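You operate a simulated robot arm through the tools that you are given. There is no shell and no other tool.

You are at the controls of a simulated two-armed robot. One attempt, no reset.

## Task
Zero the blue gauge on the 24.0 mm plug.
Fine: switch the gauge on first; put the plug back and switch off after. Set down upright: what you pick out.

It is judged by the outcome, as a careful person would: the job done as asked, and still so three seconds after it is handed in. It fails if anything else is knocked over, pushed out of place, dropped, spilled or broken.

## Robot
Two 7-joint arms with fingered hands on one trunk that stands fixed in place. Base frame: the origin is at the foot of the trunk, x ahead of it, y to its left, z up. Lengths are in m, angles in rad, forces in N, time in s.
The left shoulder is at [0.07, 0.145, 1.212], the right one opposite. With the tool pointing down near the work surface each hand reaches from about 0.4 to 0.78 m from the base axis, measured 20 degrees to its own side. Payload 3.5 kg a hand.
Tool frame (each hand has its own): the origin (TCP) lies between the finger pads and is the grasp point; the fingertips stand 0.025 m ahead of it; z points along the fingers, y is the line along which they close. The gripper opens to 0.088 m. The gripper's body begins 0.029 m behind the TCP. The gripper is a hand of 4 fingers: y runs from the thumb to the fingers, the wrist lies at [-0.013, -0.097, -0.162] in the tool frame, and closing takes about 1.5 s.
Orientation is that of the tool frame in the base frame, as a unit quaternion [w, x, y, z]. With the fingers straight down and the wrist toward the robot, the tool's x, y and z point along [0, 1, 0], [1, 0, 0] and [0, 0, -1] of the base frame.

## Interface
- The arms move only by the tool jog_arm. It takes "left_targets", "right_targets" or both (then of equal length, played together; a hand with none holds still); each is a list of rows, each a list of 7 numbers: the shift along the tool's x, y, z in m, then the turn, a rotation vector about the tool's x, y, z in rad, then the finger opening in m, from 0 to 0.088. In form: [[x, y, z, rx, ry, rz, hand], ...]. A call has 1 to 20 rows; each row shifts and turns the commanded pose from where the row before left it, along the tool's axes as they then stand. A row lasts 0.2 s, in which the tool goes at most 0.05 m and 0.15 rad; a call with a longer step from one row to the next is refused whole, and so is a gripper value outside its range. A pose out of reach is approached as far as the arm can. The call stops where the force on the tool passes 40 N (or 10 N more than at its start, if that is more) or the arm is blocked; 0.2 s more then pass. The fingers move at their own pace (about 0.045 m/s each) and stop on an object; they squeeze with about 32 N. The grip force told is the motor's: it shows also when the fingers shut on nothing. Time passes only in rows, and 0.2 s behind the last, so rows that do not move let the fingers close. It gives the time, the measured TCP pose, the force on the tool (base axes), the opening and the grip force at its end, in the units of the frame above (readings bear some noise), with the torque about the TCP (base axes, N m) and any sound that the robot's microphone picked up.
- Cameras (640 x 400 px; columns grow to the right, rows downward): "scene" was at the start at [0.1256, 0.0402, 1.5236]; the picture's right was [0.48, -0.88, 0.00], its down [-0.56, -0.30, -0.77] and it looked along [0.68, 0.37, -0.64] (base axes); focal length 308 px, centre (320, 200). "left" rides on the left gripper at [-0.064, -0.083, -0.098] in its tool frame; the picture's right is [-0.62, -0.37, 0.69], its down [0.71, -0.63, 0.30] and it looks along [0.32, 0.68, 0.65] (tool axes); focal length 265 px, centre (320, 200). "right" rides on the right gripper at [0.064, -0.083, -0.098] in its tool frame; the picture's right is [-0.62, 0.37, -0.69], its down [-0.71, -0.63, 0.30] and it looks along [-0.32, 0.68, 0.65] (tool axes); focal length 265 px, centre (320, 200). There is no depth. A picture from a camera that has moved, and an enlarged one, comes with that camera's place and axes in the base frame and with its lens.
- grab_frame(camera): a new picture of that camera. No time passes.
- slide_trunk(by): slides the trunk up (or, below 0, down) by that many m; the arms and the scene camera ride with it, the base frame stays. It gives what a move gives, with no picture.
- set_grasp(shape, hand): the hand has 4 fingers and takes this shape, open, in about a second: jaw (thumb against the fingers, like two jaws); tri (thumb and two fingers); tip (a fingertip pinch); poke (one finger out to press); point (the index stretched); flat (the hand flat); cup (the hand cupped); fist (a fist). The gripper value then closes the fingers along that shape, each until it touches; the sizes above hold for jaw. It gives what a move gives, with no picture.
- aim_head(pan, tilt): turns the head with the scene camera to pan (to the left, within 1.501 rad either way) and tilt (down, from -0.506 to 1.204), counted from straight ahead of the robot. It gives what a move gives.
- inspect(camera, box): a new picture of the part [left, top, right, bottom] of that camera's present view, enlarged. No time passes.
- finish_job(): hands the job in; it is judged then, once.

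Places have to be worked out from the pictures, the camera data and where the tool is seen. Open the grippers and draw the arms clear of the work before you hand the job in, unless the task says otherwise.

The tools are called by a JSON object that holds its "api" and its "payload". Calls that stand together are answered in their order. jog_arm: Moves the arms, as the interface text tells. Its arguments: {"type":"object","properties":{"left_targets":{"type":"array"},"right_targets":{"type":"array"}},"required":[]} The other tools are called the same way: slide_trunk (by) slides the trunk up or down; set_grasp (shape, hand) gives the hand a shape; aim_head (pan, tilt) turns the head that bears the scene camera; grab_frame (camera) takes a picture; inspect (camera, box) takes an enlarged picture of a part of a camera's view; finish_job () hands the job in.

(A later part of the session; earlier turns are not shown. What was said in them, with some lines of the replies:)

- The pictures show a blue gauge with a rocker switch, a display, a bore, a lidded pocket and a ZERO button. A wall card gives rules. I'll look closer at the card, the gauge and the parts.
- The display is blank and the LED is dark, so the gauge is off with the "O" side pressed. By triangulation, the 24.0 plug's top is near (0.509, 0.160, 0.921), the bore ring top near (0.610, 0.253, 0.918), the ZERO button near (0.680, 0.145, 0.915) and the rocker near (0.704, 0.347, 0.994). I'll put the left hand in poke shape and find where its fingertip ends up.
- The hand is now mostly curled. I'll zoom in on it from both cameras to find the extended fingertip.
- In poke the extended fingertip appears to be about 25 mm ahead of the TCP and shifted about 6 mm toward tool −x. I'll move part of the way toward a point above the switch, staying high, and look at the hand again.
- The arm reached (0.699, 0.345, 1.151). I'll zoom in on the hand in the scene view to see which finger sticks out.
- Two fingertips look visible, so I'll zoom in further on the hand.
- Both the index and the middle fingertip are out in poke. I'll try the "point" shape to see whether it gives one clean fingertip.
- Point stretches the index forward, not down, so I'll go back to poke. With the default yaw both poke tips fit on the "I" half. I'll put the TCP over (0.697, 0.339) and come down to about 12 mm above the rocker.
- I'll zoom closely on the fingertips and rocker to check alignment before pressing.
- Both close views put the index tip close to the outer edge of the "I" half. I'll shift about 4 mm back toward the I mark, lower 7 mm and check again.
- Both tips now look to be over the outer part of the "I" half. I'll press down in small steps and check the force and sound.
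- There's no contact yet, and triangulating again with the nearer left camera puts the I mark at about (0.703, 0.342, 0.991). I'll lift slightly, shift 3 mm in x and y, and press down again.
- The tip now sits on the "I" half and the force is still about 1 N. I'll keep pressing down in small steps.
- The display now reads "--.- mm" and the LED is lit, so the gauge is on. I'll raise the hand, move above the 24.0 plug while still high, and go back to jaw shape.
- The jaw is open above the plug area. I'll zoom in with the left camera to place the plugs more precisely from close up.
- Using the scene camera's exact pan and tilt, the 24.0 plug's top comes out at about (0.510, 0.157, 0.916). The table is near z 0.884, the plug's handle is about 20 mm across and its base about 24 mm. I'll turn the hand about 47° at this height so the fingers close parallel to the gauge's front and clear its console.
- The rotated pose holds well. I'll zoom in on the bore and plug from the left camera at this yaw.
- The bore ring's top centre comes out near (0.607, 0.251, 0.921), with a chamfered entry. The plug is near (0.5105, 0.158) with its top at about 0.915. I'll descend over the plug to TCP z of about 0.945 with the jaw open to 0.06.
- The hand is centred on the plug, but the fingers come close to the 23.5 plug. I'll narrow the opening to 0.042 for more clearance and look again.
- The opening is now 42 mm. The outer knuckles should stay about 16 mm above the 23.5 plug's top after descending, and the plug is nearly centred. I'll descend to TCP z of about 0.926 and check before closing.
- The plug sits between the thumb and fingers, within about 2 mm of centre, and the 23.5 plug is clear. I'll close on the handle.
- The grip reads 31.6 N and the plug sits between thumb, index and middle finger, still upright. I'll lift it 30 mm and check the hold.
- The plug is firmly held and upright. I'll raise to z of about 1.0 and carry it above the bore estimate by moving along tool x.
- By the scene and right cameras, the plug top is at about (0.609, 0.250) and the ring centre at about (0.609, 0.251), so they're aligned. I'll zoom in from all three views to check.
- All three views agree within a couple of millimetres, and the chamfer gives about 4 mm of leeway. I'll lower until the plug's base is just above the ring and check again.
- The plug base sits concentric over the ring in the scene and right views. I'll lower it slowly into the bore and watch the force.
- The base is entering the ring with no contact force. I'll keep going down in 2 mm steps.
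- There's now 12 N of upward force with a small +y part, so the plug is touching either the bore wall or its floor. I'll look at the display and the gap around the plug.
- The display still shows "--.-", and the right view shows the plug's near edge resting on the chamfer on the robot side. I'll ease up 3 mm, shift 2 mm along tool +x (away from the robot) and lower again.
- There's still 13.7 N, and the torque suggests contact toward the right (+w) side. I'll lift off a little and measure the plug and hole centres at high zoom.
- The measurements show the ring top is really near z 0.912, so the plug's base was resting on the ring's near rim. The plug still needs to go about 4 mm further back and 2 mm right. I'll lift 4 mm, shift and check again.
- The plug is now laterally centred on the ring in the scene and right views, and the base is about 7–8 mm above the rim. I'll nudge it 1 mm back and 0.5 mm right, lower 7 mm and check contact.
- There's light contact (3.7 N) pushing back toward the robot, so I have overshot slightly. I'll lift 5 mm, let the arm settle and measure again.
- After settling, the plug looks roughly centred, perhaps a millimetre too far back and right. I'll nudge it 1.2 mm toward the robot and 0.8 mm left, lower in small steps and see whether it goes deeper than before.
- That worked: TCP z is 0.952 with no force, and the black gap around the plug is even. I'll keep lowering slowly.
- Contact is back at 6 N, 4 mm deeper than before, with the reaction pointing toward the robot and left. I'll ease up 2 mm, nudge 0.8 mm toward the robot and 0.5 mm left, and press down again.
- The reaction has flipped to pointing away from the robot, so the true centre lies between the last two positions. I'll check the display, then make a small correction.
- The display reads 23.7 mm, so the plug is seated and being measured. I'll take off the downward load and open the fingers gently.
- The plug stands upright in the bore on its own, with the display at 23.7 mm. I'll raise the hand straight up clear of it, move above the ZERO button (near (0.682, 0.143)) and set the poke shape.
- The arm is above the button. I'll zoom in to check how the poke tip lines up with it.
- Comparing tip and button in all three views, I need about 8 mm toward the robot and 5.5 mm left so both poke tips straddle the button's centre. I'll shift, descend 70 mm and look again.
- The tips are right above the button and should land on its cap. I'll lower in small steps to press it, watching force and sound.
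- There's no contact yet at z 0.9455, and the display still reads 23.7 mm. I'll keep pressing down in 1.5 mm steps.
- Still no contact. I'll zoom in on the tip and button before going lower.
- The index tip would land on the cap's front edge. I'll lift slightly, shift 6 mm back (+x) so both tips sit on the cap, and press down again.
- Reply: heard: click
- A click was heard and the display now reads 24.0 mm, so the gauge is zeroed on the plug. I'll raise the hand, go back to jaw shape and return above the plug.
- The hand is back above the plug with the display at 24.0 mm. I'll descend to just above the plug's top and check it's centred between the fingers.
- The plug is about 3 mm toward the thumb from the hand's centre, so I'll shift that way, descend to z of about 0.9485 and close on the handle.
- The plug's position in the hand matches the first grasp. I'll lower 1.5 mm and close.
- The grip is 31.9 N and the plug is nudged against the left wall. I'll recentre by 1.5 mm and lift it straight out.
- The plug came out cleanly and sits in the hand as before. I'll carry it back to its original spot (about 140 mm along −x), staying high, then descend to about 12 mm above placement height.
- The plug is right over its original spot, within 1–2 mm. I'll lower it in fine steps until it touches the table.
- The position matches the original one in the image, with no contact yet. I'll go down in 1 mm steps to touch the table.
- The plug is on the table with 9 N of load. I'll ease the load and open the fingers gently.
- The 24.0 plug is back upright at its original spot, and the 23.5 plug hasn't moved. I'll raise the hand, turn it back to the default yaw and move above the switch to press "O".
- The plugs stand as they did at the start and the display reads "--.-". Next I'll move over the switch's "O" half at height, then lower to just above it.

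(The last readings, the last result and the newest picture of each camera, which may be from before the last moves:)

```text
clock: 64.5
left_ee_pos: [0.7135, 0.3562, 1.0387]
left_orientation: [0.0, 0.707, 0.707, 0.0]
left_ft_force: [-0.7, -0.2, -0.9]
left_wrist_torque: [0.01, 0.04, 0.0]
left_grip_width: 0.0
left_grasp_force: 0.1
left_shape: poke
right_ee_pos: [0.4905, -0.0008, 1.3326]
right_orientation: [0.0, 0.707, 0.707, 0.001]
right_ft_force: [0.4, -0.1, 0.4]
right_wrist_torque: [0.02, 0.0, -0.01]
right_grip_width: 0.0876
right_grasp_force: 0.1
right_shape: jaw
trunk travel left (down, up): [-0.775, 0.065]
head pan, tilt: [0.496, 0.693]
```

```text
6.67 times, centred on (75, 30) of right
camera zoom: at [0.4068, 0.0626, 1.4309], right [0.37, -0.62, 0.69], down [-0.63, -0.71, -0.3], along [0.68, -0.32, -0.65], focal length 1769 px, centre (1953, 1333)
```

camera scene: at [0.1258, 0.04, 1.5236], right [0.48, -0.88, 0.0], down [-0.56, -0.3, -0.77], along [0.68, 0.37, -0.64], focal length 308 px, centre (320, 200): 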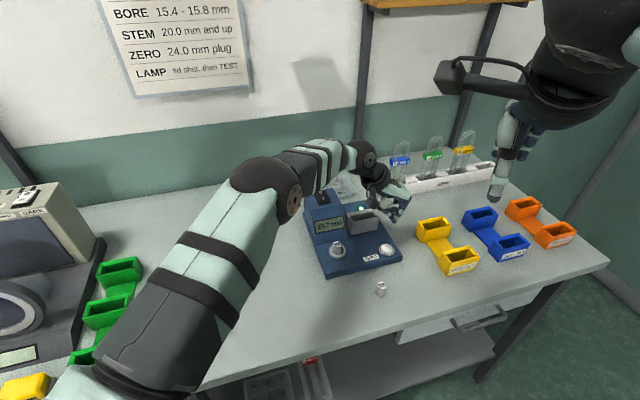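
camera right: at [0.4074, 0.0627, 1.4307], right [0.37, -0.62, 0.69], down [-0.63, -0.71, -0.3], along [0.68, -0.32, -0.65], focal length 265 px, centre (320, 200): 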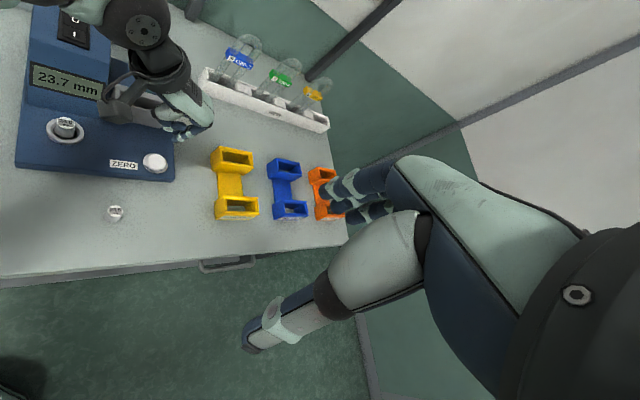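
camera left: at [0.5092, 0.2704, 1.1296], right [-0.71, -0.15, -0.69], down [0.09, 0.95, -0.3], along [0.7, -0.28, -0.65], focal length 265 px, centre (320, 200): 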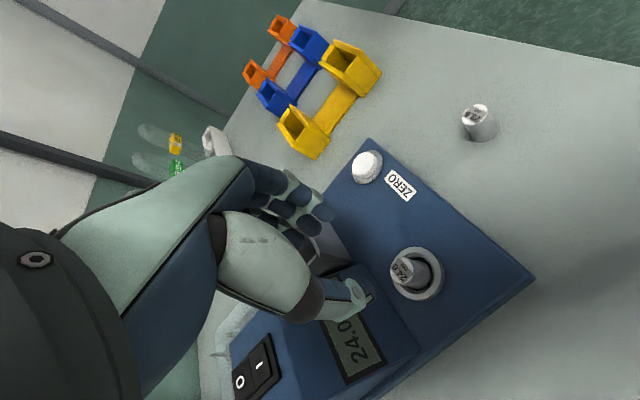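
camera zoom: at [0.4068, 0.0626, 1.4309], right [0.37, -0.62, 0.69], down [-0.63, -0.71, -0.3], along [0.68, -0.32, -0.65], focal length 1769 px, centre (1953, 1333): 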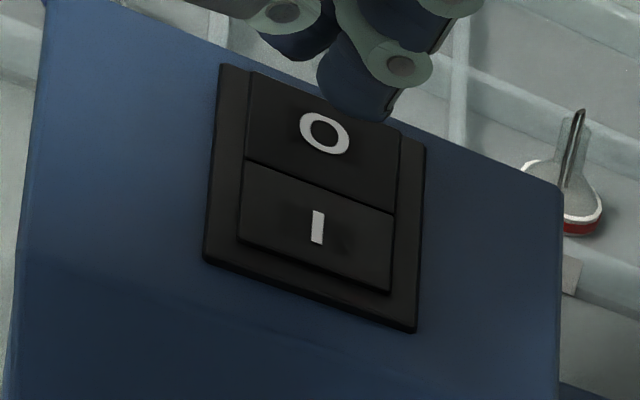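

The switch is in its "on" tilt with the "O" half raised. The tips would land near the pivot, so I'll shift about 10 mm in x and 4 mm in y to put them on the O mark, then check.

{"api": "jog_arm", "payload": {"left_targets": [[0.0039, 0.01, 0, 0, 0, 0, 0], [0, 0, 0.01, 0, 0, 0, 0], [0, 0, 0, 0, 0, 0, 0]]}}

{"api": "inspect", "payload": {"camera": "scene", "box": [295, 165, 345, 215]}}

{"api": "inspect", "payload": {"camera": "left", "box": [280, 180, 400, 300]}}

{"api": "inspect", "payload": {"camera": "right", "box": [30, 0, 120, 60]}}

```text
clock: 65.3
left_ee_pos: [0.7219, 0.3569, 1.029]
left_orientation: [0.0, 0.708, 0.706, 0.0]
left_ft_force: [0.2, -0.3, 0.2]
left_wrist_torque: [0.02, -0.03, 0.01]
left_grip_width: 0.0002
left_grasp_force: 0.0
left_shape: poke
right_ee_pos: [0.4902, -0.0015, 1.3328]
right_orientation: [-0.001, 0.707, 0.707, 0.0]
right_ft_force: [0.8, -0.2, -1.0]
right_wrist_torque: [0.05, 0.01, -0.02]
right_grip_width: 0.0876
right_grasp_force: 0.1
right_shape: jaw
trunk travel left (down, up): [-0.775, 0.065]
head pan, tilt: [0.496, 0.693]
```

```text
8.00 times, centred on (320, 190) of scene
camera zoom: at [0.1251, 0.0399, 1.5237], right [0.48, -0.88, 0.0], down [-0.56, -0.3, -0.77], along [0.68, 0.37, -0.64], focal length 2465 px, centre (320, 280)
```

zoom: 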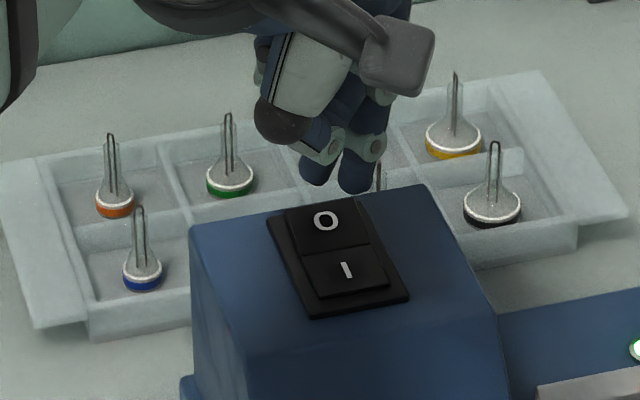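

```text
3.33 times, centred on (340, 240) of left
camera zoom: at [0.6391, 0.2933, 1.1271], right [-0.37, -0.62, -0.69], down [-0.63, 0.71, -0.3], along [0.68, 0.32, -0.65], focal length 885 px, centre (253, 67)
```

zoom: 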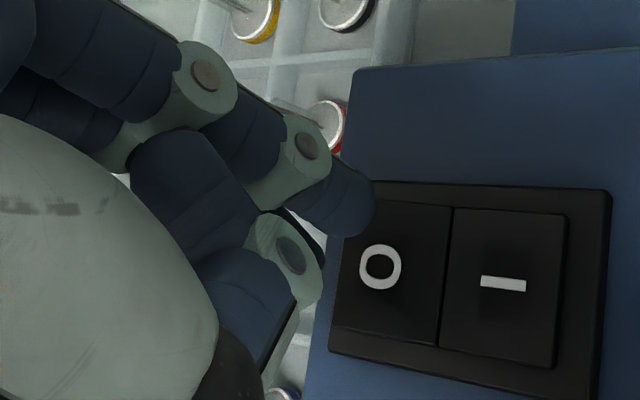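

```text
6.67 times, centred on (75, 30) of right
camera zoom: at [0.4068, 0.0626, 1.4309], right [0.37, -0.62, 0.69], down [-0.63, -0.71, -0.3], along [0.68, -0.32, -0.65], focal length 1769 px, centre (1953, 1333)
```

zoom: 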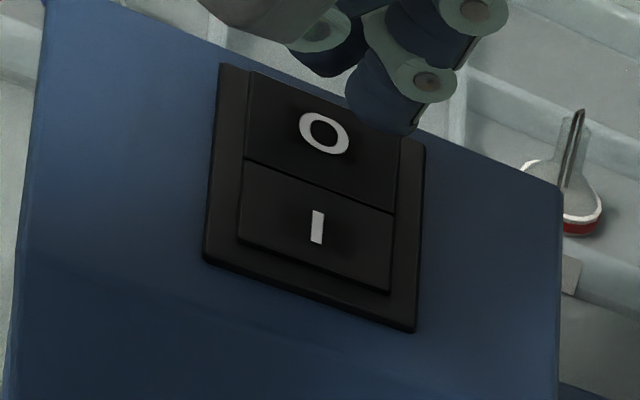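

Both tips now line up over the "O" half. I'll press down in small steps.

{"api": "jog_arm", "payload": {"left_targets": [[0, 0, 0.004, 0, 0, 0, 0], [0, 0, 0.004, 0, 0, 0, 0], [0, 0, 0.0025, 0, 0, 0, 0], [0, 0, 0.0015, 0, 0, 0, 0], [0, 0, 0.0015, 0, 0, 0, 0], [0, 0, 0.0015, 0, 0, 0, 0]]}}

{"api": "inspect", "payload": {"camera": "scene", "box": [295, 165, 385, 245]}}

{"api": "inspect", "payload": {"camera": "left", "box": [280, 180, 400, 300]}}

```text
clock: 66.7
left_ee_pos: [0.7246, 0.3593, 1.0148]
left_orientation: [-0.001, 0.707, 0.707, 0.0]
left_ft_force: [0.7, 0.7, 0.3]
left_wrist_torque: [-0.01, -0.02, -0.02]
left_grip_width: 0.0002
left_grasp_force: 0.1
left_shape: poke
right_ee_pos: [0.4903, -0.0008, 1.3325]
right_orientation: [0.0, 0.707, 0.707, 0.0]
right_ft_force: [0.4, -0.2, 0.0]
right_wrist_torque: [0.0, 0.02, -0.01]
right_grip_width: 0.0878
right_grasp_force: 0.0
right_shape: jaw
trunk travel left (down, up): [-0.775, 0.065]
head pan, tilt: [0.496, 0.693]
```

```text
5.00 times, centred on (340, 205) of scene
camera zoom: at [0.1257, 0.0402, 1.5236], right [0.48, -0.88, 0.0], down [-0.56, -0.3, -0.77], along [0.68, 0.37, -0.64], focal length 1540 px, centre (220, 175)
```

zoom: 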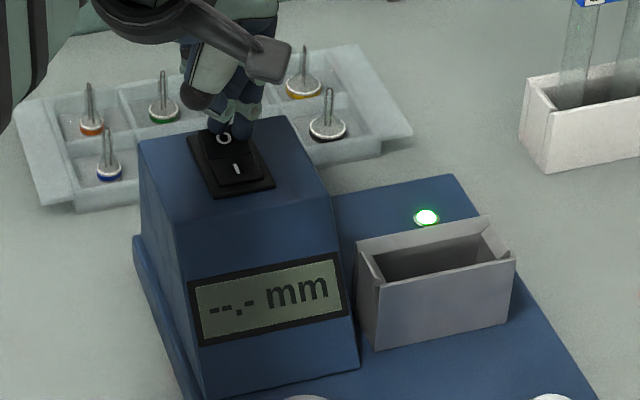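

```text
3.33 times, centred on (340, 240) of left
camera zoom: at [0.6406, 0.2937, 1.1128], right [-0.37, -0.62, -0.69], down [-0.63, 0.71, -0.3], along [0.68, 0.32, -0.65], focal length 885 px, centre (253, 67)
```

zoom: 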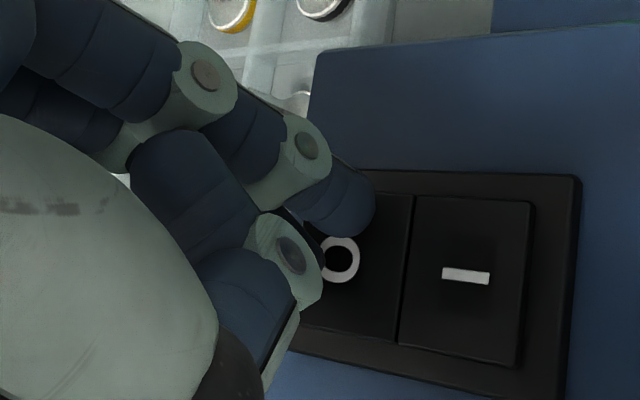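

The tips are at the O mark with no contact yet. I'll keep pressing.

{"api": "jog_arm", "payload": {"left_targets": [[0, 0, 0.0015, 0, 0, 0, 0], [0, 0, 0.0015, 0, 0, 0, 0], [0, 0, 0.0015, 0, 0, 0, 0], [0, 0, 0.0015, 0, 0, 0, 0]]}}

{"api": "inspect", "payload": {"camera": "scene", "box": [295, 165, 385, 245]}}

{"api": "inspect", "payload": {"camera": "left", "box": [280, 180, 400, 300]}}

```text
clock: 67.7
left_ee_pos: [0.7228, 0.359, 1.0096]
left_orientation: [0.001, 0.706, 0.708, 0.001]
left_ft_force: [1.3, 0.1, 6.9]
left_wrist_torque: [-0.05, 0.04, -0.02]
left_grip_width: 0.0
left_grasp_force: 0.1
left_shape: poke
right_ee_pos: [0.4907, -0.0004, 1.334]
right_orientation: [0.0, 0.707, 0.707, 0.0]
right_ft_force: [-0.1, -0.1, -1.1]
right_wrist_torque: [-0.01, 0.01, 0.0]
right_grip_width: 0.0877
right_grasp_force: 0.1
right_shape: jaw
trunk travel left (down, up): [-0.775, 0.065]
head pan, tilt: [0.496, 0.693]
```

```text
5.00 times, centred on (340, 205) of scene
camera zoom: at [0.1245, 0.0396, 1.5238], right [0.48, -0.88, 0.0], down [-0.56, -0.3, -0.77], along [0.68, 0.37, -0.64], focal length 1540 px, centre (220, 175)
```

zoom: 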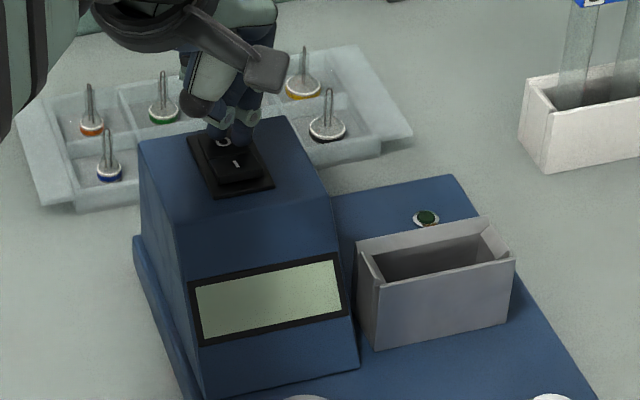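

```text
3.33 times, centred on (340, 240) of left
camera zoom: at [0.6398, 0.2939, 1.1082], right [-0.37, -0.62, -0.69], down [-0.63, 0.71, -0.31], along [0.69, 0.32, -0.65], focal length 885 px, centre (253, 67)
```

zoom: 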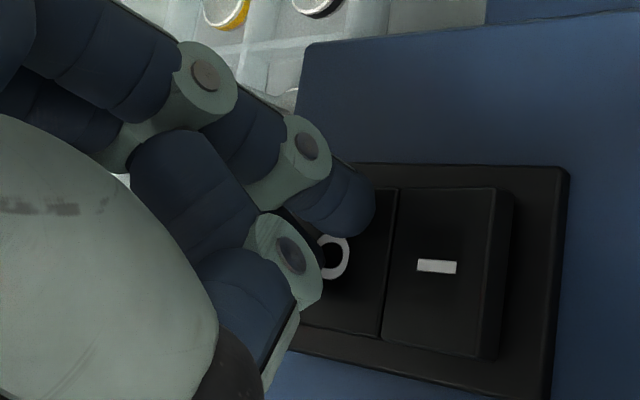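

The display is blank and the LED is dark, so the gauge is off. I'll raise the hand, draw the arm back to its starting area and open the hand.

{"api": "jog_arm", "payload": {"left_targets": [[0, 0, -0.02, 0, 0, 0, 0], [0, 0, -0.04, 0, 0, 0, 0], [0, 0, -0.045, 0, 0, 0, 0], [0, 0, -0.04, 0, 0, 0, 0], [0.004, -0.0359, -0.0165, 0, 0, 0, 0], [0.004, -0.0359, -0.0165, 0, 0, 0, 0], [0.004, -0.0359, -0.0165, 0, 0, 0, 0], [0.004, -0.0359, -0.0165, 0, 0, 0, 0], [0.004, -0.0359, -0.0165, 0, 0, 0, 0], [0.004, -0.0359, -0.0165, 0, 0, 0, 0], [0.004, -0.0359, -0.0165, 0, 0, 0, 0], [0.004, -0.0359, -0.0165, 0, 0, 0, 0], [0.004, -0.0359, -0.0165, 0, 0, 0, 0], [0, 0, 0, 0, 0, 0, 0]]}}

{"api": "set_grasp", "payload": {"hand": "left", "shape": "jaw"}}

{"api": "grab_frame", "payload": {"camera": "scene"}}

{"api": "grab_frame", "payload": {"camera": "right"}}

{"api": "inspect", "payload": {"camera": "scene", "box": [330, 270, 410, 320]}}

{"api": "inspect", "payload": {"camera": "scene", "box": [270, 170, 430, 280]}}

```text
clock: 70.7
left_ee_pos: [0.4012, 0.3968, 1.3025]
left_orientation: [0.0, 0.707, 0.707, 0.0]
left_ft_force: [0.3, 0.0, 0.6]
left_wrist_torque: [0.02, 0.02, 0.0]
left_grip_width: 0.0
left_grasp_force: 0.1
left_shape: poke
right_ee_pos: [0.4917, -0.0005, 1.3315]
right_orientation: [0.0, 0.707, 0.707, 0.0]
right_ft_force: [0.1, 0.7, 0.6]
right_wrist_torque: [0.02, 0.0, 0.0]
right_grip_width: 0.0877
right_grasp_force: 0.0
right_shape: jaw
trunk travel left (down, up): [-0.775, 0.065]
head pan, tilt: [0.496, 0.693]
```

```text
clock: 71.6
left_ee_pos: [0.4011, 0.397, 1.3017]
left_orientation: [0.001, 0.707, 0.707, 0.0]
left_ft_force: [0.3, -0.1, 0.1]
left_wrist_torque: [0.0, -0.02, 0.01]
left_grip_width: 0.0881
left_grasp_force: 0.1
left_shape: jaw
right_ee_pos: [0.4908, -0.0012, 1.3323]
right_orientation: [0.0, 0.707, 0.707, 0.0]
right_ft_force: [-1.3, -0.4, 0.9]
right_wrist_torque: [0.02, 0.02, 0.02]
right_grip_width: 0.0874
right_grasp_force: 0.0
right_shape: jaw
trunk travel left (down, up): [-0.775, 0.065]
head pan, tilt: [0.496, 0.693]
```

```text
taken
camera scene: at [0.1254, 0.0402, 1.5236], right [0.48, -0.88, 0.0], down [-0.56, -0.3, -0.77], along [0.68, 0.37, -0.64], focal length 308 px, centre (320, 200)
```

scene: 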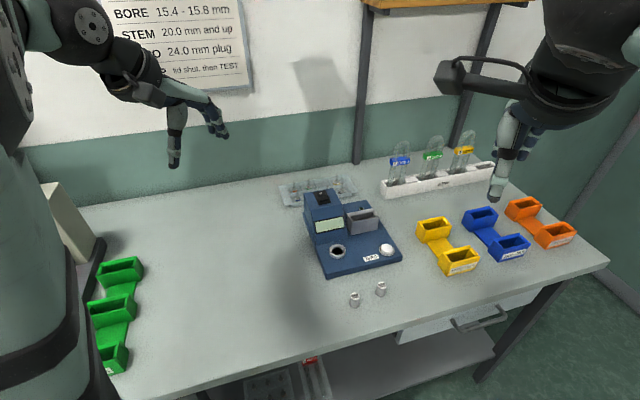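

```text
taken
camera right: at [0.407, 0.0629, 1.4308], right [0.37, -0.62, 0.69], down [-0.63, -0.71, -0.3], along [0.68, -0.32, -0.65], focal length 265 px, centre (320, 200)
```

right: 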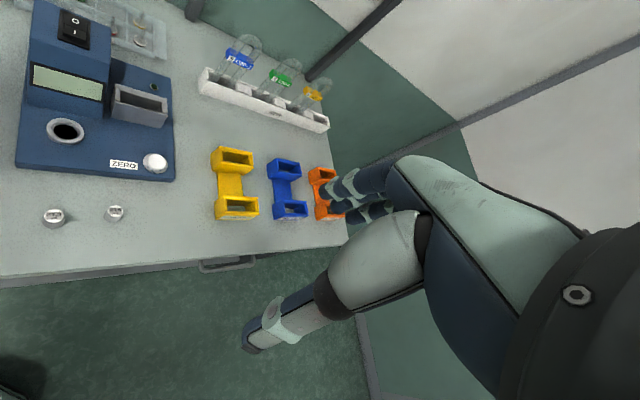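

```text
8.00 times, centred on (370, 295) of scene
camera zoom: at [0.1254, 0.0402, 1.5236], right [0.48, -0.88, 0.0], down [-0.56, -0.3, -0.77], along [0.68, 0.37, -0.64], focal length 2465 px, centre (-80, -560)
```

zoom: 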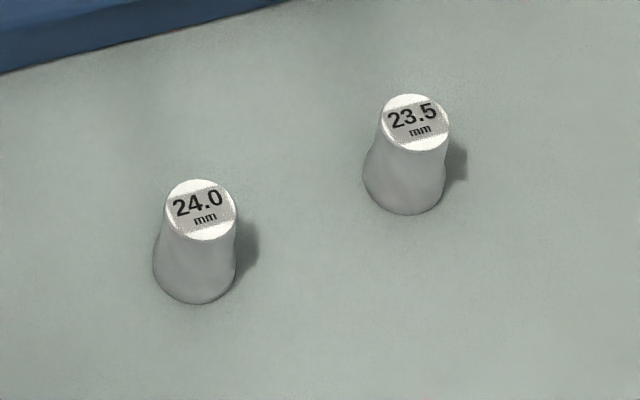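

```text
3.64 times, centred on (350, 225) of scene
camera zoom: at [0.1254, 0.0402, 1.5236], right [0.48, -0.88, 0.0], down [-0.56, -0.3, -0.77], along [0.68, 0.37, -0.64], focal length 1120 px, centre (211, 109)
```

zoom: 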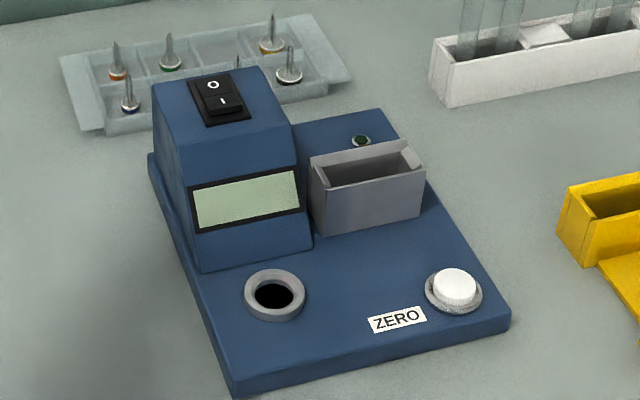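

The last pictures confirm it: the gauge was zeroed on the 24.0 plug (display went 23.7 → 24.0) and is now off. The plug stands upright within about 1–2 mm of where it began, nothing else has moved, and both hands are open and clear. I'm handing the job in.

{"api": "finish_job", "payload": {}}

```text
The job is handed in.
```

The blue gauge is zeroed on the 24.0 mm plug, and the job is handed in. With the plug seated the display first read 23.7 mm. I pressed ZERO, heard the click, and it changed to 24.0 mm.

- **Switching on:** I pressed the "I" side of the switch before touching the plug, and the LED and display came on.
- **Plug:** it took a few tries to centre the plug in the bore; on the early ones it rested on the bore's rim with about 14 N at most. It is now back upright, within about 1–2 mm of where it started.
- **Switching off:** I pressed the "O" side at the end; the display is blank and the LED is dark.
- **Everything else:** the last pictures show nothing else moved or knocked over. The hands are open and clear of the work.
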